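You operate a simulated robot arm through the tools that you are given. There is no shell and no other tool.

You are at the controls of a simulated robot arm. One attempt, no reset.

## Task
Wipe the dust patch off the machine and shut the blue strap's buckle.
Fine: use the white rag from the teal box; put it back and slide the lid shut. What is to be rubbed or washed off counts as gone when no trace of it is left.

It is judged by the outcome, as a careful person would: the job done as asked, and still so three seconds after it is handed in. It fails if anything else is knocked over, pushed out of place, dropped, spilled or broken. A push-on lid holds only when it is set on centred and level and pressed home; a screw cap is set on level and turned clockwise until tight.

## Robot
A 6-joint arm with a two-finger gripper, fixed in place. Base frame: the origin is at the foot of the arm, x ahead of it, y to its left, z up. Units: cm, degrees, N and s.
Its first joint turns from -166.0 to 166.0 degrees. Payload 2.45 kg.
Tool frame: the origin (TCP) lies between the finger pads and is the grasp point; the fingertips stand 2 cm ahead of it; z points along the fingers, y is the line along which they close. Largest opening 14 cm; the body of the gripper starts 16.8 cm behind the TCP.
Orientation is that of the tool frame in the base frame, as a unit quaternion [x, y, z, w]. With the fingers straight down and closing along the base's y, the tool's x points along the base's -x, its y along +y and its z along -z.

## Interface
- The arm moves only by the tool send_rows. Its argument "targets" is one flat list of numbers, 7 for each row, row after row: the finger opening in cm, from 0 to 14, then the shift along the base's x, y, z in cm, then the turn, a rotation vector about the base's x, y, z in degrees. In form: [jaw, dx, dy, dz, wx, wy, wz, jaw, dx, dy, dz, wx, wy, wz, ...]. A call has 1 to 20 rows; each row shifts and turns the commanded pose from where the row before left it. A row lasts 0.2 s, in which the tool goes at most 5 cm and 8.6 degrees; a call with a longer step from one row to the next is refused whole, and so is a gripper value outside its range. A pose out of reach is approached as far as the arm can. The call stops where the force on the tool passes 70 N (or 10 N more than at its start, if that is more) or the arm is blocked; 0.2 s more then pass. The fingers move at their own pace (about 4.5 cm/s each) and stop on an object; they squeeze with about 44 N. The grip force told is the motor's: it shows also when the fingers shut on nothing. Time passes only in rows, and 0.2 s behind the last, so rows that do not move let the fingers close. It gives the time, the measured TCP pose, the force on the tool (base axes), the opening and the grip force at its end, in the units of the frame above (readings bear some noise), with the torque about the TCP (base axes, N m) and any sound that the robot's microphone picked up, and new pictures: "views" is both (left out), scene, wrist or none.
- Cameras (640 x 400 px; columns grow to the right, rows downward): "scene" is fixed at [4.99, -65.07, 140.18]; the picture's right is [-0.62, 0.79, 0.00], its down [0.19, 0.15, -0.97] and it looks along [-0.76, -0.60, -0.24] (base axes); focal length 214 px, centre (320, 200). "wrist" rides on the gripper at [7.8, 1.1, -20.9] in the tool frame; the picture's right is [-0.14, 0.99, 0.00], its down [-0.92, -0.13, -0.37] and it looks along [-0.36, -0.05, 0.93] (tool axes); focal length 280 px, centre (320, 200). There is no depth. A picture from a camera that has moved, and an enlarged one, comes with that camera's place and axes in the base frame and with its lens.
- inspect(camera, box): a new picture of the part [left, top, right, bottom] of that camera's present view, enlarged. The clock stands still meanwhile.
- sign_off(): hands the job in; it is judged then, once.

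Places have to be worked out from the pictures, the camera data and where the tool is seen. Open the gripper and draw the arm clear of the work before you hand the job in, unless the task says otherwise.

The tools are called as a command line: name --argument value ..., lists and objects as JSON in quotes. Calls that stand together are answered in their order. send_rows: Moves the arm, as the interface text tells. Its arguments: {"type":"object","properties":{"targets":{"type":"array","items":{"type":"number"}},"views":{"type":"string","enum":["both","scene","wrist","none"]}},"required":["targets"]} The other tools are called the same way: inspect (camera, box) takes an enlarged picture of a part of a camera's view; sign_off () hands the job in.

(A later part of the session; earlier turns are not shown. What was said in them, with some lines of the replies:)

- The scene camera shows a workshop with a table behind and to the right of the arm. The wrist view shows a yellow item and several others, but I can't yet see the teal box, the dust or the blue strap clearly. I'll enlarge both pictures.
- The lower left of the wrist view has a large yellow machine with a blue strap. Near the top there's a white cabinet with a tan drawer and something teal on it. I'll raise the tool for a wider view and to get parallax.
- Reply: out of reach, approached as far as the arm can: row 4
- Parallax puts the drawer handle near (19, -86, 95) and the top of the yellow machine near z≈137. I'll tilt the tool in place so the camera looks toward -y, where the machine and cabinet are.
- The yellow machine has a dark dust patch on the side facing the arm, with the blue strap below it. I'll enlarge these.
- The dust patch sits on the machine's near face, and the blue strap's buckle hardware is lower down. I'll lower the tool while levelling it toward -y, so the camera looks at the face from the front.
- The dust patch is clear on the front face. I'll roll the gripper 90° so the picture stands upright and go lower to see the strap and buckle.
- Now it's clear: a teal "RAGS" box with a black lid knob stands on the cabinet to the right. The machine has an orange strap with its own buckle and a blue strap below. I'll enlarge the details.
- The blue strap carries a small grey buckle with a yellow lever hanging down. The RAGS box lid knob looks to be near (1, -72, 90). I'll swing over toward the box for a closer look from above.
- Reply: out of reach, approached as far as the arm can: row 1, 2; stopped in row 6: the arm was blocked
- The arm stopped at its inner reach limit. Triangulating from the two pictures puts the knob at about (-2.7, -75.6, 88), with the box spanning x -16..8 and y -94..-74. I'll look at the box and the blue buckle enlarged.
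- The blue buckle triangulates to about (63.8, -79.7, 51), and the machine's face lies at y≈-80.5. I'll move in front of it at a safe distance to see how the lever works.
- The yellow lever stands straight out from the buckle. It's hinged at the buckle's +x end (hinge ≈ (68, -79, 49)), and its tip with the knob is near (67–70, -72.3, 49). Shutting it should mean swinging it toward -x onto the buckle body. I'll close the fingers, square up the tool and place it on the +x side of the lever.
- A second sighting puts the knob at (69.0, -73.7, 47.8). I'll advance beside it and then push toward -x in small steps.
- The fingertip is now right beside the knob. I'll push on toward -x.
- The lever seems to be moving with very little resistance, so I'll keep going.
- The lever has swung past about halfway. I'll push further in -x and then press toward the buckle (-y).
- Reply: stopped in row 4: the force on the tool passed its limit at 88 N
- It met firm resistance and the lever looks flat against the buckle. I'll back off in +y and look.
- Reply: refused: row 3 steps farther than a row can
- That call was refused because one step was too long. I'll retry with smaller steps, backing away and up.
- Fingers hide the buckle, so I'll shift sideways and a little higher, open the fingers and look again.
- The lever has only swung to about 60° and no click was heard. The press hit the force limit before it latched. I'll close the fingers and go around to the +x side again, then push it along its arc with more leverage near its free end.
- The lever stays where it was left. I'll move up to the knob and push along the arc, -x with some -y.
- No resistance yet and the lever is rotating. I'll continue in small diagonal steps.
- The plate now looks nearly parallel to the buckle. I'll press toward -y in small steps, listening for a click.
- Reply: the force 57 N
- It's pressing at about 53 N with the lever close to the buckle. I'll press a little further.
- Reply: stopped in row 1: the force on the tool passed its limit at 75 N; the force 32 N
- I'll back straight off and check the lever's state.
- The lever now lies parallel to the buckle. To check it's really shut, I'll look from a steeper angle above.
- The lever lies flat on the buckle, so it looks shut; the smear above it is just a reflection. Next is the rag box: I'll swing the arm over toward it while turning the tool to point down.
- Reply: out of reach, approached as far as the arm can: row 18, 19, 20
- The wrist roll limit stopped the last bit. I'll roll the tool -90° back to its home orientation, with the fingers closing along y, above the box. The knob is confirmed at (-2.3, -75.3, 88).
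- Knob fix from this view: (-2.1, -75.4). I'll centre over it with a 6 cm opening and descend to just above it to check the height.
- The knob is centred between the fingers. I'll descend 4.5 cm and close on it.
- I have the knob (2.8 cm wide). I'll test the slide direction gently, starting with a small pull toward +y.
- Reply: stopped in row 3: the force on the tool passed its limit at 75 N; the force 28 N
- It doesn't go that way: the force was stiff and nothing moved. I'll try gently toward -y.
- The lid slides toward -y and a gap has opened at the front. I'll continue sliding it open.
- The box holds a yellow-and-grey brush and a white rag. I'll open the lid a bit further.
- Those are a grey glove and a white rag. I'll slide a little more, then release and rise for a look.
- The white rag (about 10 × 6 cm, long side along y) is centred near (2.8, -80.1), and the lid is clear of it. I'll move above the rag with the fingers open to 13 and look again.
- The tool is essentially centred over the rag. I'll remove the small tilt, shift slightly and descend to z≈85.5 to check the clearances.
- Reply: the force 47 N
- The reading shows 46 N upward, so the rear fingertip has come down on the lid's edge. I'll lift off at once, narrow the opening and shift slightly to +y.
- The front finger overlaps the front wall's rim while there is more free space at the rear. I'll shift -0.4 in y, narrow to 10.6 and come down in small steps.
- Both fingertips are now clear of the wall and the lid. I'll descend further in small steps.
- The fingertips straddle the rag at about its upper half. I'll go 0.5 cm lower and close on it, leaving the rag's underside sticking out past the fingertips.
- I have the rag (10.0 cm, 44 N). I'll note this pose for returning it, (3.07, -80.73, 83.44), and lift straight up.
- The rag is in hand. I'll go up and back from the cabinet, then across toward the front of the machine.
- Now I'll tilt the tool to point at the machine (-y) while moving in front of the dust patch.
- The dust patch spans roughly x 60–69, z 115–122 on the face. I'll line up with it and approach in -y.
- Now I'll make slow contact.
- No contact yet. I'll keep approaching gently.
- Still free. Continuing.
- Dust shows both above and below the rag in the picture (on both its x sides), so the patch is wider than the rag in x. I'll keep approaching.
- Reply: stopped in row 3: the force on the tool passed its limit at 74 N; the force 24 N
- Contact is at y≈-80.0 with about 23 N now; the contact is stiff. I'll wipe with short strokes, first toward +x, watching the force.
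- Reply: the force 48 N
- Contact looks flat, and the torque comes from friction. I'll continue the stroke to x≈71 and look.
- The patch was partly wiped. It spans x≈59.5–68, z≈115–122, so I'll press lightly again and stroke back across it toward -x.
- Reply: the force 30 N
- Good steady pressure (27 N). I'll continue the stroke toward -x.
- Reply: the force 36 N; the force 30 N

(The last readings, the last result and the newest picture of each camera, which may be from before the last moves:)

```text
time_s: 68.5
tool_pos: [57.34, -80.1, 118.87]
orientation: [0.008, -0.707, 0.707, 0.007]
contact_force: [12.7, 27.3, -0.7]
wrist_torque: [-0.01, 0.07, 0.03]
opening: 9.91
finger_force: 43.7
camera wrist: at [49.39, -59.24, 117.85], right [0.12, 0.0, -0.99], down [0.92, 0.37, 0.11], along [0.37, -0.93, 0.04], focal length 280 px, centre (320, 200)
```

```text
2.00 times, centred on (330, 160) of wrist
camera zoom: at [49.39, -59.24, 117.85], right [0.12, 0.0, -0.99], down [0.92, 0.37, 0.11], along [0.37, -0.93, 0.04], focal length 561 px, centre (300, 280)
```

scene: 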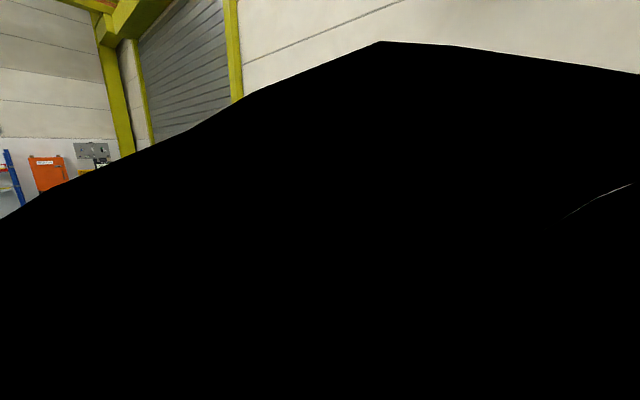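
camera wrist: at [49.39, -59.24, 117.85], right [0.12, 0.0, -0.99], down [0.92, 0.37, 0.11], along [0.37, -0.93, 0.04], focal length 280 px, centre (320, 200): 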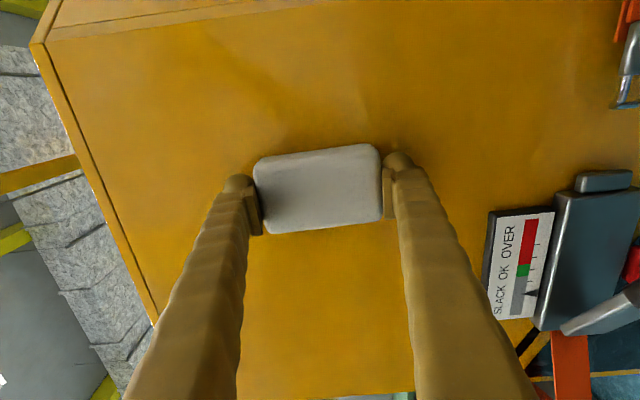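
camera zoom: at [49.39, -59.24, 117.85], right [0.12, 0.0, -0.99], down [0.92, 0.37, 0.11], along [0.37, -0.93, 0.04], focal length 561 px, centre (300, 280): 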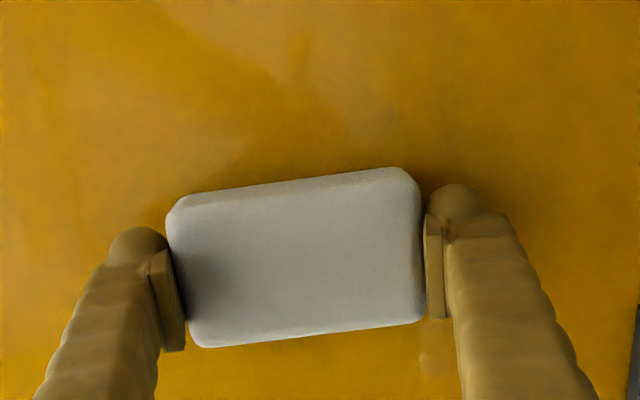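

The area left of the patch looks clean. I'll stroke back toward +x over the whole patch for a second pass.

send_rows --targets '[6, 0.8, 0, 0.1, 0, 0, 0, 6, 0.8, 0, 0.1, 0, 0, 0, 6, 0.8, 0, 0.1, 0, 0, 0, 6, 0.8, 0, 0.1, 0, 0, 0, 6, 0.8, 0, 0.1, 0, 0, 0, 6, 0.8, 0, 0.1, 0, 0, 0, 6, 0.8, 0, 0, 0, 0, 0, 6, 0.8, 0, 0, 0, 0, 0, 6, 0.8, 0, 0, 0, 0, 0, 6, 0.8, 0, 0, 0, 0, 0, 6, 0.8, 0, 0, 0, 0, 0, 6, 0.8, 0, 0, 0, 0, 0, 6, 0.8, 0, 0, 0, 0, 0, 6, 0.8, 0, 0, 0, 0, 0, 6, 0.8, 0, 0, 0, 0, 0, 6, 0.8, 0, 0, 0, 0, 0, 6, 0.8, 0, 0, 0, 0, 0]' --views "wrist"

inspect --camera "wrist" --box '[200, 20, 460, 220]'

```text
time_s: 72.1
tool_pos: [70.92, -80.14, 119.49]
orientation: [-0.008, 0.707, -0.707, -0.006]
contact_force: [-3.9, 6.6, -0.6]
wrist_torque: [-0.13, -0.09, -0.09]
opening: 9.93
finger_force: 43.8
camera wrist: at [62.99, -59.24, 118.47], right [0.12, 0.0, -0.99], down [0.92, 0.37, 0.11], along [0.37, -0.93, 0.04], focal length 280 px, centre (320, 200)
```

wrist: 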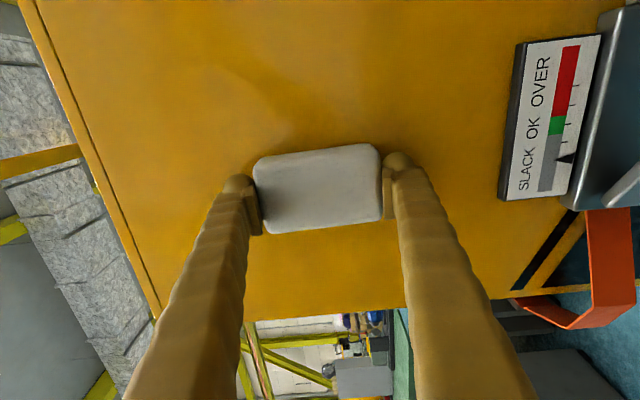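

```text
2.00 times, centred on (330, 120) of wrist
camera zoom: at [62.99, -59.24, 118.47], right [0.12, 0.0, -0.99], down [0.92, 0.37, 0.11], along [0.37, -0.93, 0.04], focal length 561 px, centre (300, 360)
```

zoom: 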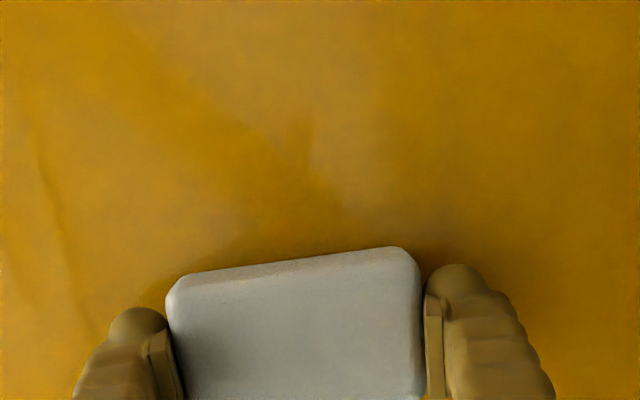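

It looks clean. I'll do one more pass back at slightly lower z so no faint trace remains at the lower edge.

send_rows --targets '[6, -0.8, -0.05, -0.3, 0, 0, 0, 6, -0.8, 0, -0.3, 0, 0, 0, 6, -0.8, 0, -0.3, 0, 0, 0, 6, -0.8, 0, -0.3, 0, 0, 0, 6, -0.8, 0, -0.3, 0, 0, 0, 6, -0.8, 0, -0.2, 0, 0, 0, 6, -0.8, 0, 0, 0, 0, 0, 6, -0.8, 0, 0, 0, 0, 0, 6, -0.8, 0, 0, 0, 0, 0, 6, -0.8, 0, 0, 0, 0, 0, 6, -0.8, 0, 0, 0, 0, 0, 6, -0.8, 0, 0, 0, 0, 0, 6, -0.8, 0, 0, 0, 0, 0, 6, -0.8, 0, 0, 0, 0, 0, 6, -0.8, 0, 0, 0, 0, 0]' --views "none"

```text
time_s: 75.3
tool_pos: [59.11, -80.18, 117.75]
orientation: [0.008, -0.707, 0.707, 0.008]
contact_force: [14.5, 36.7, -1.4]
wrist_torque: [0.02, 0.11, -0.02]
opening: 9.91
finger_force: 44.0
```

The pass is done at a steady 37 N. I'll back off the face straight in +y and look at the whole area.

send_rows --targets '[6, 0, 1, 0, 0, 0, 0, 6, 0, 3, 0, 0, 0, 0, 6, 0, 4, 0, 0, 0, 0, 6, 0, 4, 0, 0, 0, 0, 6, 0, 4, 0, 0, 0, 0, 6, 3, 3, 0, 0, 0, 0, 6, 4, 0, 0, 0, 0, 0, 6, 4, 0, 0, 0, 0, 0, 6, 4, 0, 0, 0, 0, 0]' --views "wrist"

inspect --camera "wrist" --box '[220, 20, 420, 150]'

inspect --camera "wrist" --box '[380, 0, 640, 300]'

```text
time_s: 77.3
tool_pos: [74.07, -61.21, 117.8]
orientation: [0.008, -0.707, 0.707, 0.006]
contact_force: [0.3, 0.2, 0.1]
wrist_torque: [0.03, -0.02, -0.03]
opening: 9.93
finger_force: 43.5
camera wrist: at [66.09, -40.32, 116.84], right [0.12, 0.0, -0.99], down [0.92, 0.37, 0.11], along [0.37, -0.93, 0.04], focal length 280 px, centre (320, 200)
```

wrist: 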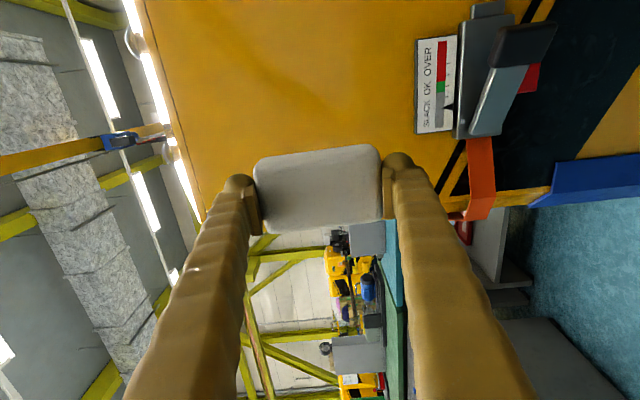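

```text
3.08 times, centred on (320, 85) of wrist
camera zoom: at [66.09, -40.32, 116.84], right [0.12, 0.0, -0.99], down [0.92, 0.37, 0.11], along [0.37, -0.93, 0.04], focal length 863 px, centre (320, 554)
```

zoom: 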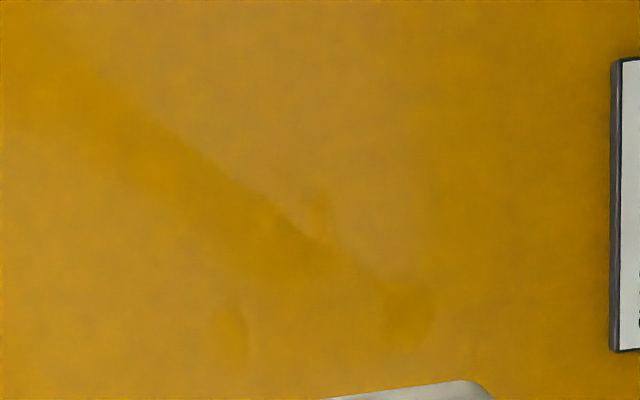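

```text
1.33 times, centred on (510, 150) of wrist
camera zoom: at [66.09, -40.32, 116.84], right [0.12, 0.0, -0.99], down [0.92, 0.37, 0.11], along [0.37, -0.93, 0.04], focal length 374 px, centre (67, 267)
```

zoom: 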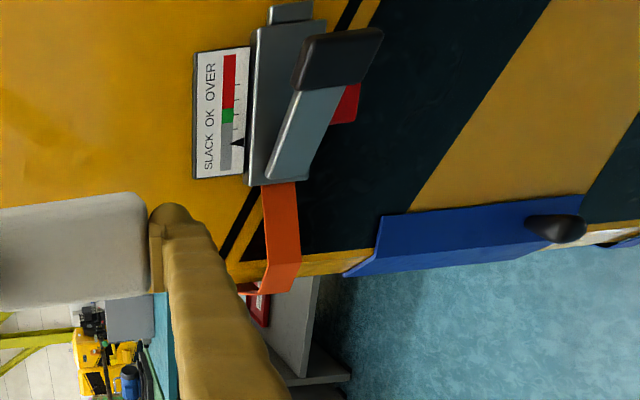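

The patch is gone. The remaining faint shading moves with the camera, so it's reflection. Now I'll carry the rag back: tool upright again, then over to the box.

send_rows --targets '[6, -2.6, 0.3, 0.4, 8.2, 0, 0, 6, -2.6, 0.3, 0.4, 8.2, 0, 0, 6, -2.6, 0.3, 0.4, 8.2, 0, 0, 6, -2.6, 0.3, 0.4, 8.2, 0, 0, 6, -2.6, 0.3, 0.4, 8.2, 0, 0, 6, -2.6, 0.3, 0.4, 8.2, 0, 0, 6, -2.6, 0.3, 0.4, 8.2, 0, 0, 6, -2.6, 0.3, 0.4, 8.2, 0, 0, 6, -2.6, 0.3, 0.4, 8.2, 0, 0, 6, -2.6, 0.3, 0.4, 8.2, 0, 0, 6, -3, 0.5, 0.4, 8, 0, 0]' --views "wrist"

```text
time_s: 79.7
tool_pos: [45.07, -57.81, 122.28]
orientation: [-0.011, 1.0, 0.001, 0.001]
contact_force: [0.1, 0.4, -1.6]
wrist_torque: [0.02, -0.01, 0.02]
opening: 9.91
finger_force: 44.6
camera wrist: at [36.99, -56.88, 143.03], right [0.12, 0.99, 0.0], down [0.92, -0.11, 0.37], along [0.37, -0.04, -0.93], focal length 280 px, centre (320, 200)
```

wrist: 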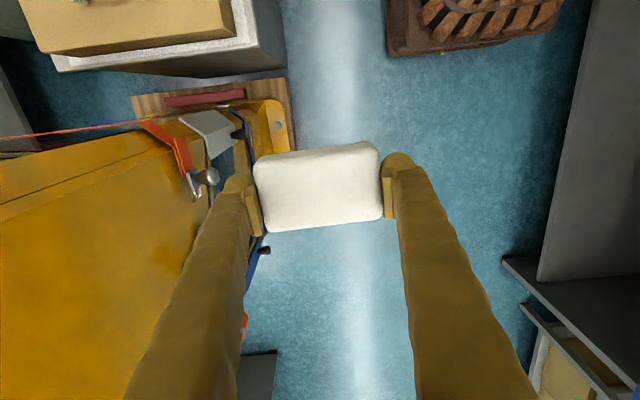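

The dust is gone from this angle too. I'll retrace the path to above the box.

send_rows --targets '[6, -4, 0, 0, 0, 0, 0, 6, -4, -1, 0, 0, 0, 0, 6, -4, -1, 0, 0, 0, 0, 6, -4, -1, 0, 0, 0, 0, 6, -4, -2, 0, 0, 0, 0, 6, -4, -2, -1, 0, 0, 0, 6, -4, -2, -1, 0, 0, 0, 6, -4, -2, -2, 0, 0, 0, 6, -4, -2, -2, 0, 0, 0, 6, -4, -2, -2, 0, 0, 0, 6, -2, -2, -3, 0, 0, 0, 6, 0, -2, -4, 0, 0, 0, 6, 0, -2, -4, 0, 0, 0, 6, 0, -1.9, -4, 0, 0, 0]' --views "wrist"

```text
time_s: 82.7
tool_pos: [2.83, -80.76, 99.09]
orientation: [-0.011, 1.0, 0.0, 0.0]
contact_force: [-0.9, -0.3, -0.6]
wrist_torque: [0.01, 0.0, 0.02]
opening: 9.91
finger_force: 44.1
camera wrist: at [-5.01, -79.75, 119.96], right [0.12, 0.99, 0.0], down [0.92, -0.11, 0.37], along [0.37, -0.04, -0.93], focal length 280 px, centre (320, 200)
```

wrist: 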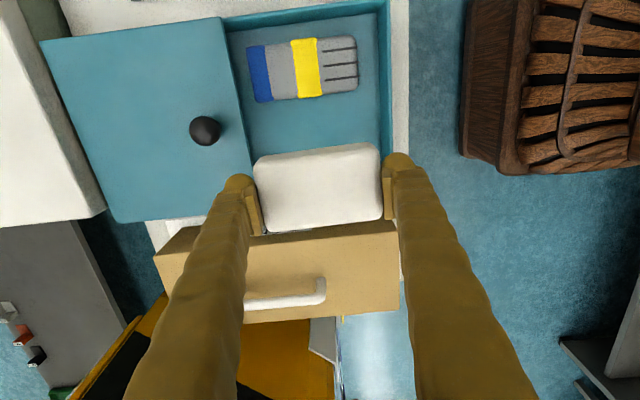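

The view matches the one at lift-off. I'll lower the rag back into its place.

send_rows --targets '[6, 0.05, 0, -4, 0, 0, 0, 6, 0, 0, -4, 0, 0, 0, 6, 0, 0, -3, 0, 0, 0, 6, 0, 0, -2, 0, 0, 0, 6, 0, 0, -1, 0, 0, 0, 6, 0, 0, -0.8, 0, 0, 0]' --views "wrist"

```text
time_s: 84.1
tool_pos: [2.94, -80.72, 84.46]
orientation: [-0.01, 1.0, -0.001, 0.0]
contact_force: [0.2, -0.7, 0.0]
wrist_torque: [-0.01, 0.0, -0.01]
opening: 9.91
finger_force: 44.1
camera wrist: at [-4.99, -79.72, 105.19], right [0.12, 0.99, 0.0], down [0.92, -0.11, 0.37], along [0.37, -0.04, -0.93], focal length 280 px, centre (320, 200)
```

wrist: 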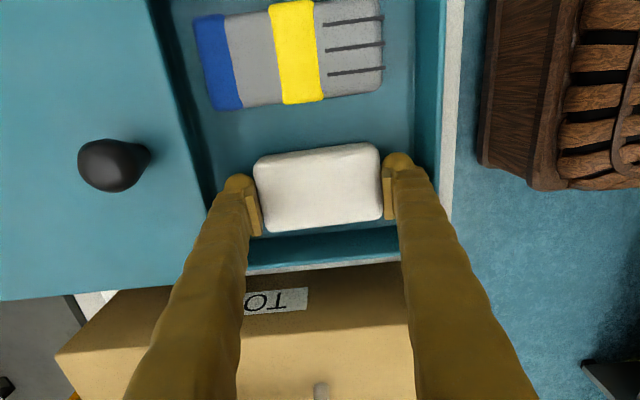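

send_rows --targets '[6, 0, 0, -0.5, 0, 0, 0, 6, 0, 0, -0.4, 0, 0, 0, 6, 0, 0, -0.1, 0, 0, 0]' --views "none"

```text
time_s: 84.9
tool_pos: [2.95, -80.6, 83.63]
orientation: [-0.01, 1.0, 0.0, 0.001]
contact_force: [-1.3, 7.3, 32.2]
wrist_torque: [0.16, 0.34, -0.05]
opening: 9.91
finger_force: 43.7
```

The rag rests on the box floor (32 N). I'll open just enough and lift straight out.

send_rows --targets '[10.7, 0, 0, 0.15, 0, 0, 0, 10.7, 0, -0.1, 0, 0, 0, 0, 10.7, 0, 0, 1, 0, 0, 0, 10.7, 0, 0, 2, 0, 0, 0, 10.7, 0, 0, 3, 0, 0, 0, 10.7, 0, 0, 4, 0, 0, 0, 10.7, 0, 0, 4, 0, 0, 0]' --views "wrist"

```text
time_s: 86.5
tool_pos: [3.05, -80.73, 97.51]
orientation: [-0.01, 1.0, 0.001, 0.001]
contact_force: [-0.1, 0.1, -1.1]
wrist_torque: [0.0, 0.01, 0.03]
opening: 10.7
finger_force: 0.0
camera wrist: at [-4.96, -79.73, 118.32], right [0.12, 0.99, 0.0], down [0.92, -0.11, 0.37], along [0.37, -0.04, -0.93], focal length 280 px, centre (320, 200)
```

wrist: 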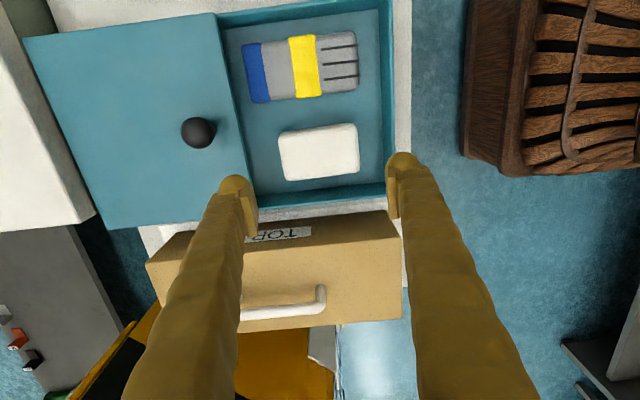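

The rag is back in the box. I'll go to the lid knob (last at (-1.9, -92.4, 88.4)) and grip it.

send_rows --targets '[8, -1.7, -3.9, 0, 0, 0, 0, 6, -1.7, -3.9, 0, 0, 0, 0, 6, -1.5, -3.9, 0, 0, 0, 0, 6, 0, 0, -2.5, 0, 0, 0, 6, 0, 0, 0, 0, 0, 0]' --views "wrist"

```text
time_s: 87.7
tool_pos: [-1.8, -92.3, 95.02]
orientation: [-0.01, 1.0, 0.001, 0.001]
contact_force: [-0.4, 0.6, 0.3]
wrist_torque: [0.0, 0.0, 0.01]
opening: 6.02
finger_force: 0.0
camera wrist: at [-9.81, -91.38, 115.81], right [0.12, 0.99, 0.0], down [0.92, -0.11, 0.37], along [0.37, -0.04, -0.93], focal length 280 px, centre (320, 200)
```

wrist: 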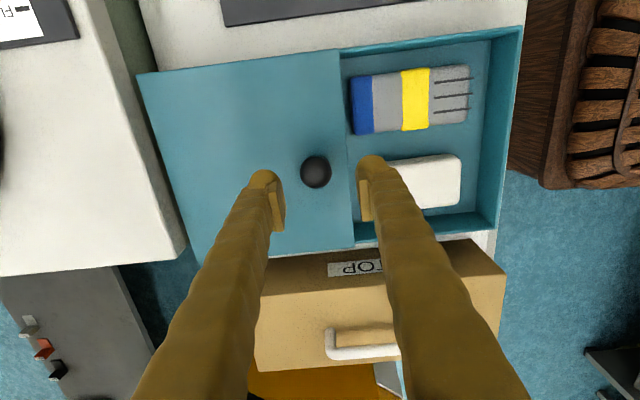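

The knob is centred to within a few millimetres. I'll descend and close on it.

send_rows --targets '[6, 0, -0.3, -2, 0, 0, 0, 6, 0, 0, -2, 0, 0, 0, 6, 0, 0, -1.5, 0, 0, 0, 6, 0, 0, -1.1, 0, 0, 0, 3, 0, 0, 0, 0, 0, 0, 1, 0, 0, 0, 0, 0, 0, 1, 0, 0, 0, 0, 0, 0]' --views "wrist"

```text
time_s: 89.3
tool_pos: [-1.78, -92.68, 88.52]
orientation: [-0.011, 1.0, 0.0, 0.001]
contact_force: [-0.6, 0.3, -3.6]
wrist_torque: [0.02, 0.0, 0.05]
opening: 2.83
finger_force: 29.3
camera wrist: at [-9.84, -91.79, 109.23], right [0.12, 0.99, 0.0], down [0.92, -0.11, 0.37], along [0.37, -0.04, -0.93], focal length 280 px, centre (320, 200)
```

wrist: 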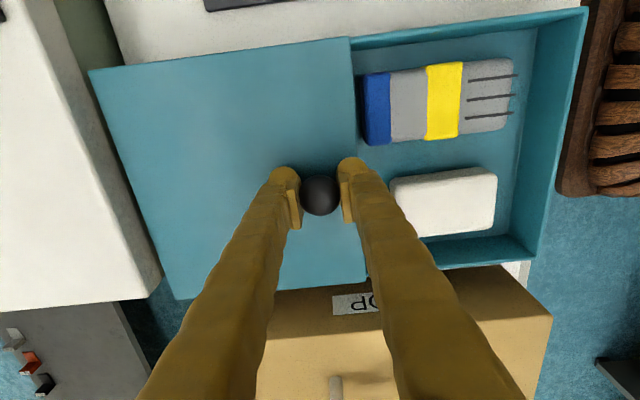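

I have the knob. I'll slide the lid shut toward +y.

send_rows --targets '[1, 0, 1, 0, 0, 0, 0, 1, 0, 1, 0, 0, 0, 0, 1, 0, 1, 0, 0, 0, 0, 1, 0, 1, 0, 0, 0, 0, 1, 0, 1, 0, 0, 0, 0, 1, 0, 1, 0, 0, 0, 0, 1, 0, 1, 0, 0, 0, 0, 1, 0, 1, 0, 0, 0, 0, 1, 0, 1, 0, 0, 0, 0, 1, 0, 1, 0, 0, 0, 0, 1, 0, 1, 0, 0, 0, 0, 1, 0, 1, 0, 0, 0, 0, 1, 0, 1, 0, 0, 0, 0, 1, 0, 1, 0, 0, 0, 0, 1, 0, 1, 0, 0, 0, 0, 1, 0, 1, 0, 0, 0, 0]' --views "wrist"

```text
time_s: 92.7
tool_pos: [-1.8, -76.57, 88.4]
orientation: [-0.01, 1.0, 0.0, 0.001]
contact_force: [12.1, -0.3, -12.4]
wrist_torque: [0.02, 0.13, 0.07]
opening: 2.8
finger_force: 44.8
camera wrist: at [-9.85, -75.8, 109.24], right [0.12, 0.99, 0.0], down [0.92, -0.11, 0.37], along [0.37, -0.04, -0.93], focal length 280 px, centre (320, 200)
```

wrist: 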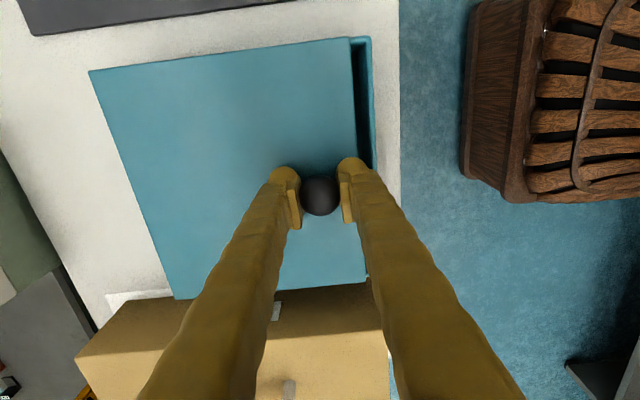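

About 1.5 cm of gap remains. I'll push on in small steps until it meets the stop.

send_rows --targets '[1, 0, 0.4, 0, 0, 0, 0, 1, 0, 0.4, 0, 0, 0, 0, 1, 0, 0.3, 0, 0, 0, 0, 1, 0, 0.2, 0, 0, 0, 0, 1, 0, 0.2, 0, 0, 0, 0, 1, 0, 0.2, 0, 0, 0, 0, 1, 0, 0.2, 0, 0, 0, 0]' --views "wrist"

inspect --camera "wrist" --box '[250, 20, 450, 150]'

```text
time_s: 94.3
tool_pos: [-1.85, -74.95, 88.45]
orientation: [-0.011, 1.0, -0.001, 0.001]
contact_force: [13.2, -18.5, -17.1]
wrist_torque: [0.09, -0.05, 0.07]
opening: 2.8
finger_force: 44.3
camera wrist: at [-9.86, -73.97, 109.25], right [0.12, 0.99, 0.0], down [0.92, -0.11, 0.37], along [0.37, -0.04, -0.93], focal length 280 px, centre (320, 200)
```

wrist: 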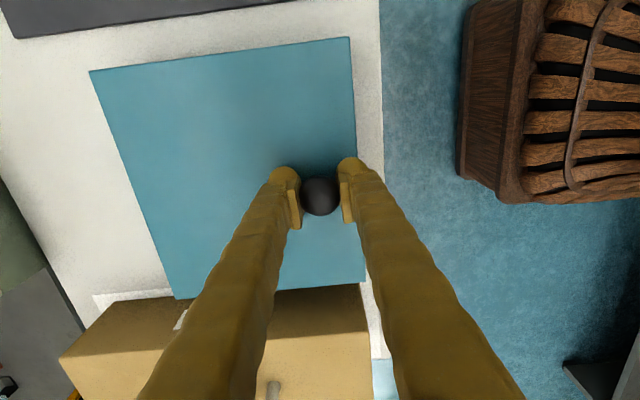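

```text
3.08 times, centred on (350, 85) of wrist
camera zoom: at [-9.86, -73.97, 109.25], right [0.12, 0.99, 0.0], down [0.92, -0.11, 0.37], along [0.37, -0.04, -0.93], focal length 863 px, centre (228, 554)
```

zoom: 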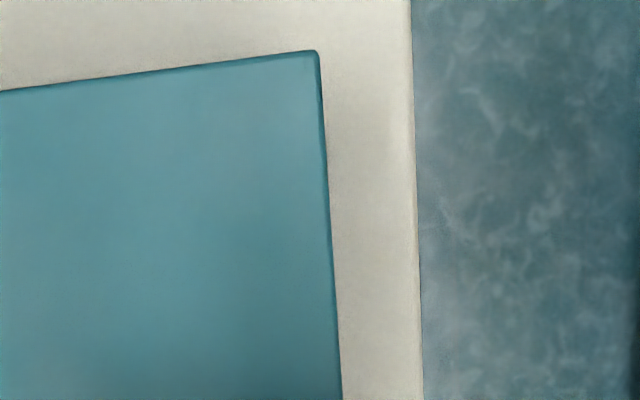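

The lid is against its stop, at the same position as the original closed one, with no gap. I'll release the knob and rise.

send_rows --targets '[6, 0, -0.1, 0, 0, 0, 0, 6, 0, 0, 0, 0, 0, 0, 6, 0, 0, 2, 0, 0, 0, 6, 0, 0, 4, 0, 0, 0, 6, 0, 2, 4, 0, 0, 0, 6, 0, 3, 4, 0, 0, 0, 6, 2, 3, 3, 0, 0, 0, 6, 4, 2, 2, 0, 0, 0, 6, 4, 2, 2, 0, 0, 0, 6, 4, 1, 1, 0, 0, 0, 6, 4, 1, 0, 0, 0, 0, 6, 4, 1, 0, 0, 0, 0, 6, 4, 0, 0, 0, 0, 0, 6, 4, 0, 0, 0, 0, 0, 6, 4, 0, 0, 0, 0, 0]' --views "wrist"

```text
time_s: 97.5
tool_pos: [32.23, -59.84, 110.41]
orientation: [-0.011, 1.0, 0.0, 0.001]
contact_force: [0.6, 0.5, 0.6]
wrist_torque: [-0.03, -0.01, 0.05]
opening: 6.05
finger_force: 0.0
camera wrist: at [24.22, -58.87, 131.25], right [0.12, 0.99, 0.0], down [0.92, -0.11, 0.37], along [0.37, -0.04, -0.93], focal length 280 px, centre (320, 200)
```

wrist: 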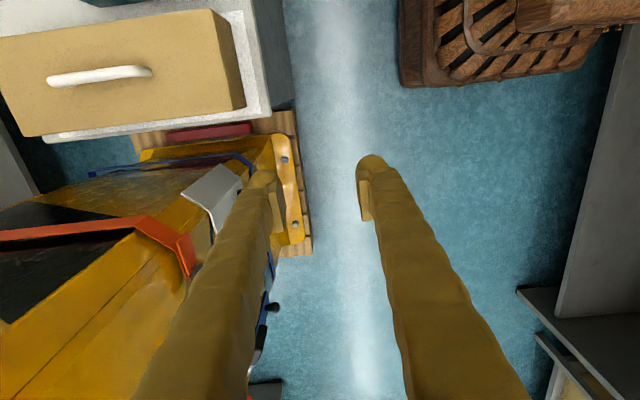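

Now I'll check the machine face and the buckle once more, tilting the camera toward them from a distance.

send_rows --targets '[10, 2.8, 0.8, -2.5, -6.5, 0, 0, 14, 2.8, 0.8, -2.5, -6.5, 0, 0, 14, 2.8, 0.8, -2.5, -6.5, 0, 0, 14, 2.8, 0.8, -2.5, -6.5, 0, 0, 14, 2.8, 0.8, -2.5, -6.5, 0, 0, 14, 2.8, 0.8, -2.5, -6.5, 0, 0, 14, 2.8, 0.8, -2.5, -6.5, 0, 0, 14, 2.8, 0.8, -2.5, -6.5, 0, 0, 14, 2.8, 0.8, -2.5, -6.5, 0, 0, 14, 2.8, 0.8, -2.5, -6.5, 0, 0]' --views "wrist"

inspect --camera "wrist" --box '[220, 0, 480, 200]'

```text
time_s: 99.7
tool_pos: [60.32, -51.8, 85.57]
orientation: [-0.009, 0.843, -0.538, -0.004]
contact_force: [0.1, -0.4, -0.3]
wrist_torque: [0.03, 0.03, 0.02]
opening: 14.0
finger_force: 0.1
camera wrist: at [52.2, -32.5, 93.38], right [0.12, 0.42, -0.9], down [0.92, 0.29, 0.26], along [0.37, -0.86, -0.35], focal length 280 px, centre (320, 200)
```

wrist: 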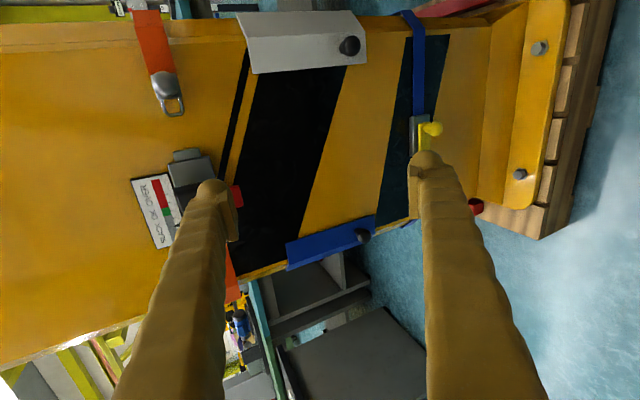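

```text
2.00 times, centred on (350, 100) of wrist
camera zoom: at [52.2, -32.5, 93.38], right [0.12, 0.42, -0.9], down [0.92, 0.29, 0.26], along [0.37, -0.86, -0.35], focal length 561 px, centre (260, 400)
```

zoom: 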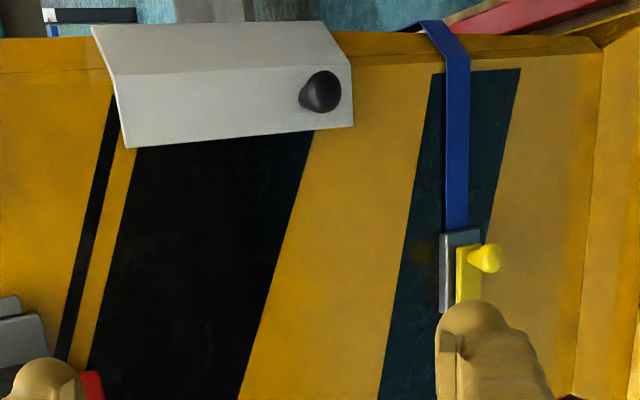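

The face is clean and the lever is still folded. I'll shift for an unobstructed close view of the buckle.

send_rows --targets '[14, 3, 0, -3, -3, 0, 0, 14, 3, 0, -3, -3, 0, 0, 14, 3, 0, -3, -3, 0, 0, 14, 3, 0, -3, -3, 0, 0, 14, 2, 0, -3, -3, 0, 0]' --views "wrist"

inspect --camera "wrist" --box '[300, 30, 460, 140]'

```text
time_s: 100.9
tool_pos: [74.13, -51.99, 70.43]
orientation: [-0.008, 0.766, -0.643, -0.005]
contact_force: [-0.7, 0.1, -0.2]
wrist_torque: [0.01, 0.01, -0.04]
opening: 13.99
finger_force: 0.1
camera wrist: at [66.16, -31.19, 72.92], right [0.12, 0.17, -0.98], down [0.92, 0.35, 0.17], along [0.37, -0.92, -0.12], focal length 280 px, centre (320, 200)
```

wrist: 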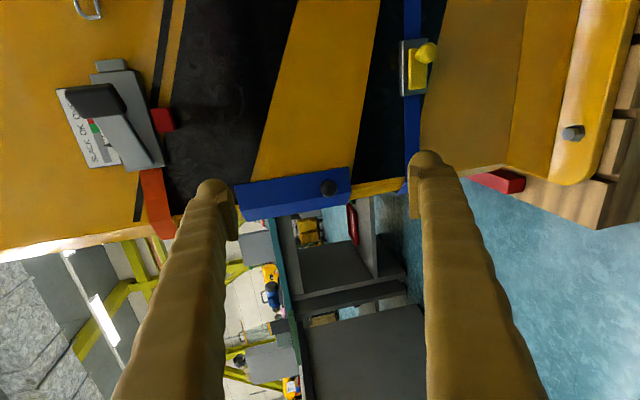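

```text
3.64 times, centred on (380, 85) of wrist
camera zoom: at [66.16, -31.19, 72.92], right [0.12, 0.17, -0.98], down [0.92, 0.35, 0.17], along [0.37, -0.92, -0.12], focal length 1020 px, centre (102, 618)
```

zoom: 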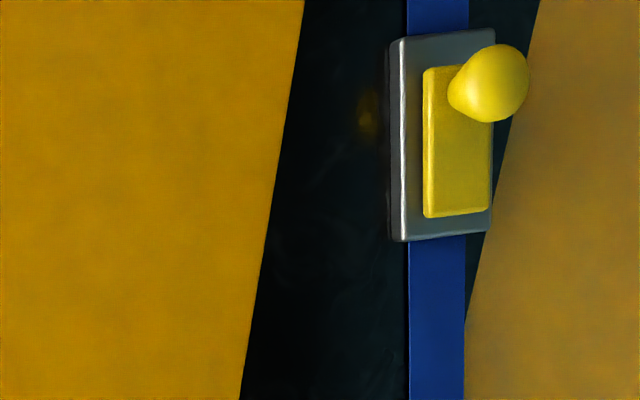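

The lever lies flat and parallel on the buckle; I triangulate its knob at (63.2, -77.7, 46.8). To be sure it's fully home, I'll give it one more centred, gentle press with the closed fingers.

send_rows --targets '[8, -1.4, -1, -2.95, -1.25, 0, 0, 4, -1.4, -1, -2.95, -1.25, 0, 0, 0, -1.4, -1, -2.95, -1.25, 0, 0, 0, -1.4, -1, -2.95, -1.25, 0, 0, 0, -1.4, -1, -2.95, -1.25, 0, 0, 0, -1.4, -1, -2.95, -1.25, 0, 0, 0, -1.3, -1, -2.95, -1.25, 0, 0, 0, -1.2, -1, -2.85, -1.25, 0, 0, 0, 0, -3, 0, 0, 0, 0, 0, 0, -3, 0, 0, 0, 0, 0, 0, -3, 0, 0, 0, 0, 0, 0, -2, 0, 0, 0, 0]' --views "wrist"

inspect --camera "wrist" --box '[240, 90, 440, 220]'

```text
time_s: 103.5
tool_pos: [63.26, -71.01, 47.02]
orientation: [-0.009, 0.707, -0.707, -0.007]
contact_force: [0.6, -1.0, -0.9]
wrist_torque: [0.0, -0.04, 0.0]
opening: 0.0
finger_force: 29.6
camera wrist: at [55.23, -50.04, 45.95], right [0.12, 0.0, -0.99], down [0.92, 0.37, 0.11], along [0.37, -0.93, 0.04], focal length 280 px, centre (320, 200)
```

wrist: 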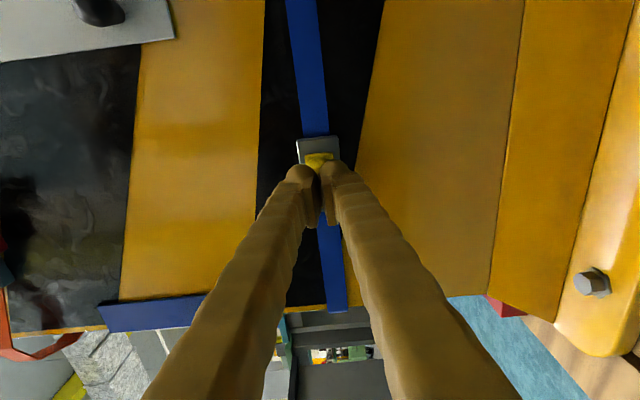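

```text
3.08 times, centred on (340, 155) of wrist
camera zoom: at [55.23, -50.04, 45.95], right [0.12, 0.0, -0.99], down [0.92, 0.37, 0.11], along [0.37, -0.93, 0.04], focal length 863 px, centre (258, 338)
```

zoom: 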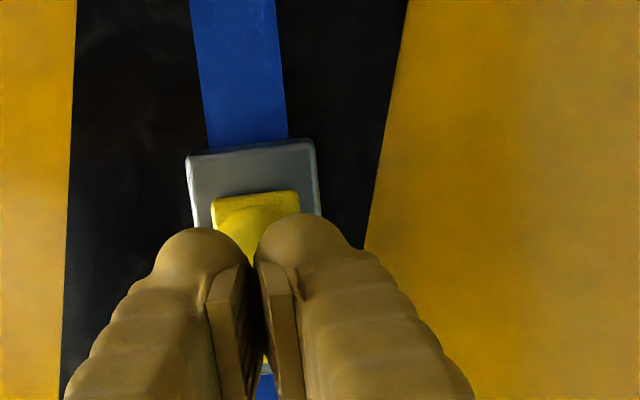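

Aligned with the knob. I'll press slowly.

send_rows --targets '[0, 0, -1, 0, 0, 0, 0, 0, 0, -1, 0, 0, 0, 0, 0, 0, -0.6, 0, 0, 0, 0, 0, 0, -0.4, 0, 0, 0, 0, 0, 0, -0.3, 0, 0, 0, 0, 0, 0, -0.2, 0, 0, 0, 0, 0, 0, -0.2, 0, 0, 0, 0, 0, 0, -0.2, 0, 0, 0, 0, 0, 0, -0.2, 0, 0, 0, 0, 0, 0, -0.2, 0, 0, 0, 0]' --views "none"

```text
time_s: 105.6
tool_pos: [63.16, -74.56, 47.0]
orientation: [0.008, -0.706, 0.708, 0.007]
contact_force: [-1.2, 25.3, 10.4]
wrist_torque: [-0.35, 0.22, 0.04]
opening: 0.61
finger_force: 29.4
stopped in row 10: the force on the tool passed its limit at 78 N (the readings are from after the stop); the commanded pose is now the measured one
```

It meets the same hard stop as before, so the lever is home. The knob slightly wedged the fingers, so I'll open them before retreating so as not to tug on it.

send_rows --targets '[4, 0, 0.2, 0, 0, 0, 0, 5, 0, 0.3, 0, 0, 0, 0, 5, 0, 2, 0, 0, 0, 0, 5, 0, 4, 0, 0, 0, 0, 5, 0, 4, 0, 0, 0, 0, 9, 2, 4, 2, 0, 0, 0, 14, 4, 1, 2, 0, 0, 0, 14, 4, 0, 2, 0, 0, 0, 14, 2, 0, 4, 0, 0, 0]' --views "wrist"

inspect --camera "wrist" --box '[280, 60, 440, 170]'

```text
time_s: 107.6
tool_pos: [75.23, -59.21, 56.9]
orientation: [-0.009, 0.707, -0.707, -0.008]
contact_force: [0.6, 0.4, -1.1]
wrist_torque: [-0.07, 0.01, 0.04]
opening: 13.74
finger_force: 0.2
camera wrist: at [67.1, -38.29, 55.93], right [0.11, 0.0, -0.99], down [0.92, 0.37, 0.11], along [0.37, -0.93, 0.04], focal length 280 px, centre (320, 200)
```

wrist: 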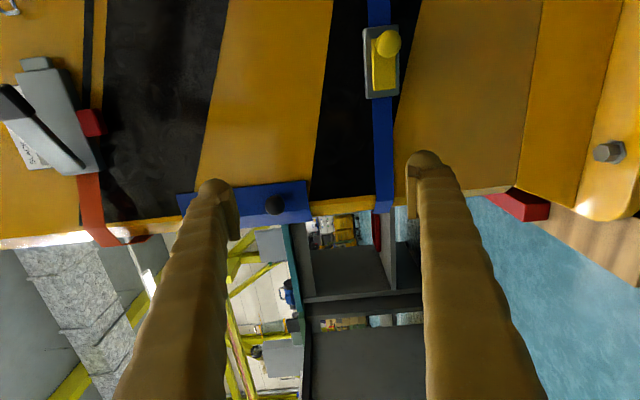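

```text
3.64 times, centred on (360, 115) of wrist
camera zoom: at [67.1, -38.29, 55.93], right [0.11, 0.0, -0.99], down [0.92, 0.37, 0.11], along [0.37, -0.93, 0.04], focal length 1020 px, centre (174, 509)
```

zoom: 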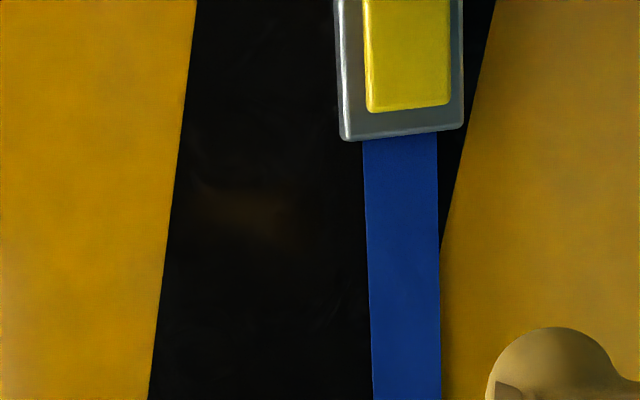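

The buckle lever is flat and shut. I'll withdraw upward and take a last look at the wiped area.

send_rows --targets '[14, 0, 1.5, 4, 0, 0, 0, 14, 0, 1.5, 4, 0, 0, 0, 14, 0, 1, 4.5, 0, 0, 0, 14, 0, 1, 4.5, 0, 0, 0, 14, -1, 1, 4.5, 0, 0, 0, 14, -1, 1, 4.5, 0, 0, 0, 14, -1, 1, 4.5, 0, 0, 0, 14, -1, 0, 4.5, 0, 0, 0, 14, -1, 0, 4.5, 0, 0, 0, 14, 0, 0, 4.5, 0, 0, 0, 14, 0, 0, 4.5, 0, 0, 0, 14, 0, 0, 4.5, 0, 0, 0, 14, 0, 0, 4.5, 0, 0, 0]' --views "wrist"

inspect --camera "wrist" --box '[200, 0, 460, 180]'

```text
time_s: 110.4
tool_pos: [70.08, -51.28, 114.29]
orientation: [0.01, -0.707, 0.707, 0.009]
contact_force: [-0.8, -0.1, -0.2]
wrist_torque: [-0.06, -0.02, -0.02]
opening: 13.97
finger_force: 0.0
camera wrist: at [62.1, -30.32, 113.34], right [0.11, 0.0, -0.99], down [0.92, 0.37, 0.11], along [0.37, -0.93, 0.04], focal length 280 px, centre (320, 200)
```

wrist: 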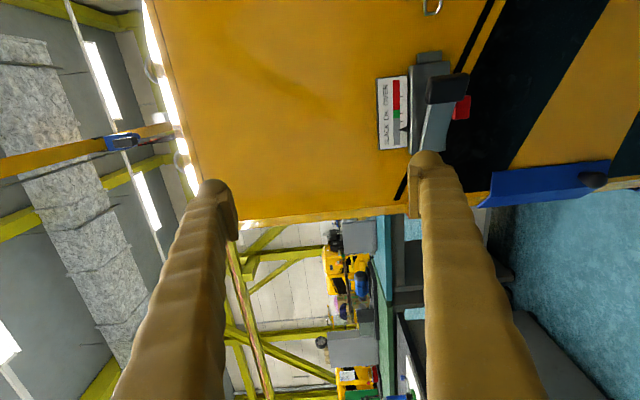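

```text
2.22 times, centred on (330, 90) of wrist
camera zoom: at [62.1, -30.32, 113.34], right [0.11, 0.0, -0.99], down [0.92, 0.37, 0.11], along [0.37, -0.93, 0.04], focal length 623 px, centre (298, 444)
```

zoom: 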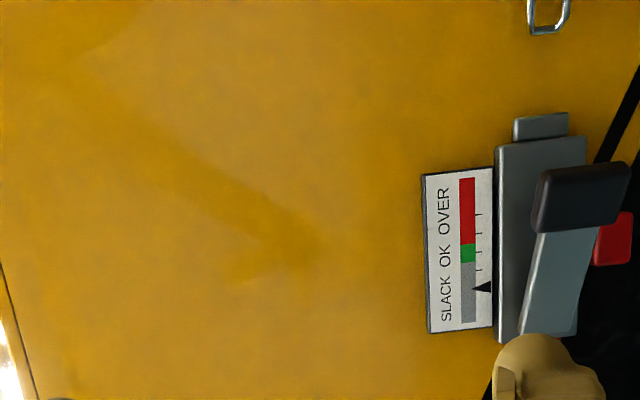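

The wiped area is clean and the buckle lever is folded flat. The rag is back in the box with the lid slid shut, and the gripper is open and clear. I'll hand the job in.

sign_off

```text
The job is handed in.
```

I've done all three parts and handed the job in; no verdict has come back.

- **Dust patch:** I wiped it with the white rag in several passes. No trace shows in close-up views; the faint shading left on the paint moves with the camera, so I took it for reflection.
- **Blue strap's buckle:** The yellow lever now lies flat on the buckle. My first push left it only partly closed. I then pushed it fully over, and a final press met a hard stop. No click was heard, so I judged it shut by sight and by that stop.
- **Rag and box:** The rag is back in its place in the teal box. The lid is slid shut against its stop, with no gap showing.

While I was reaching in for the rag, a fingertip pressed on the edge of the open lid with about 46 N. I lifted off at once, and the lid slid shut normally afterwards. I saw nothing knocked over or pushed out of place, and the gripper is open and clear of the machine.
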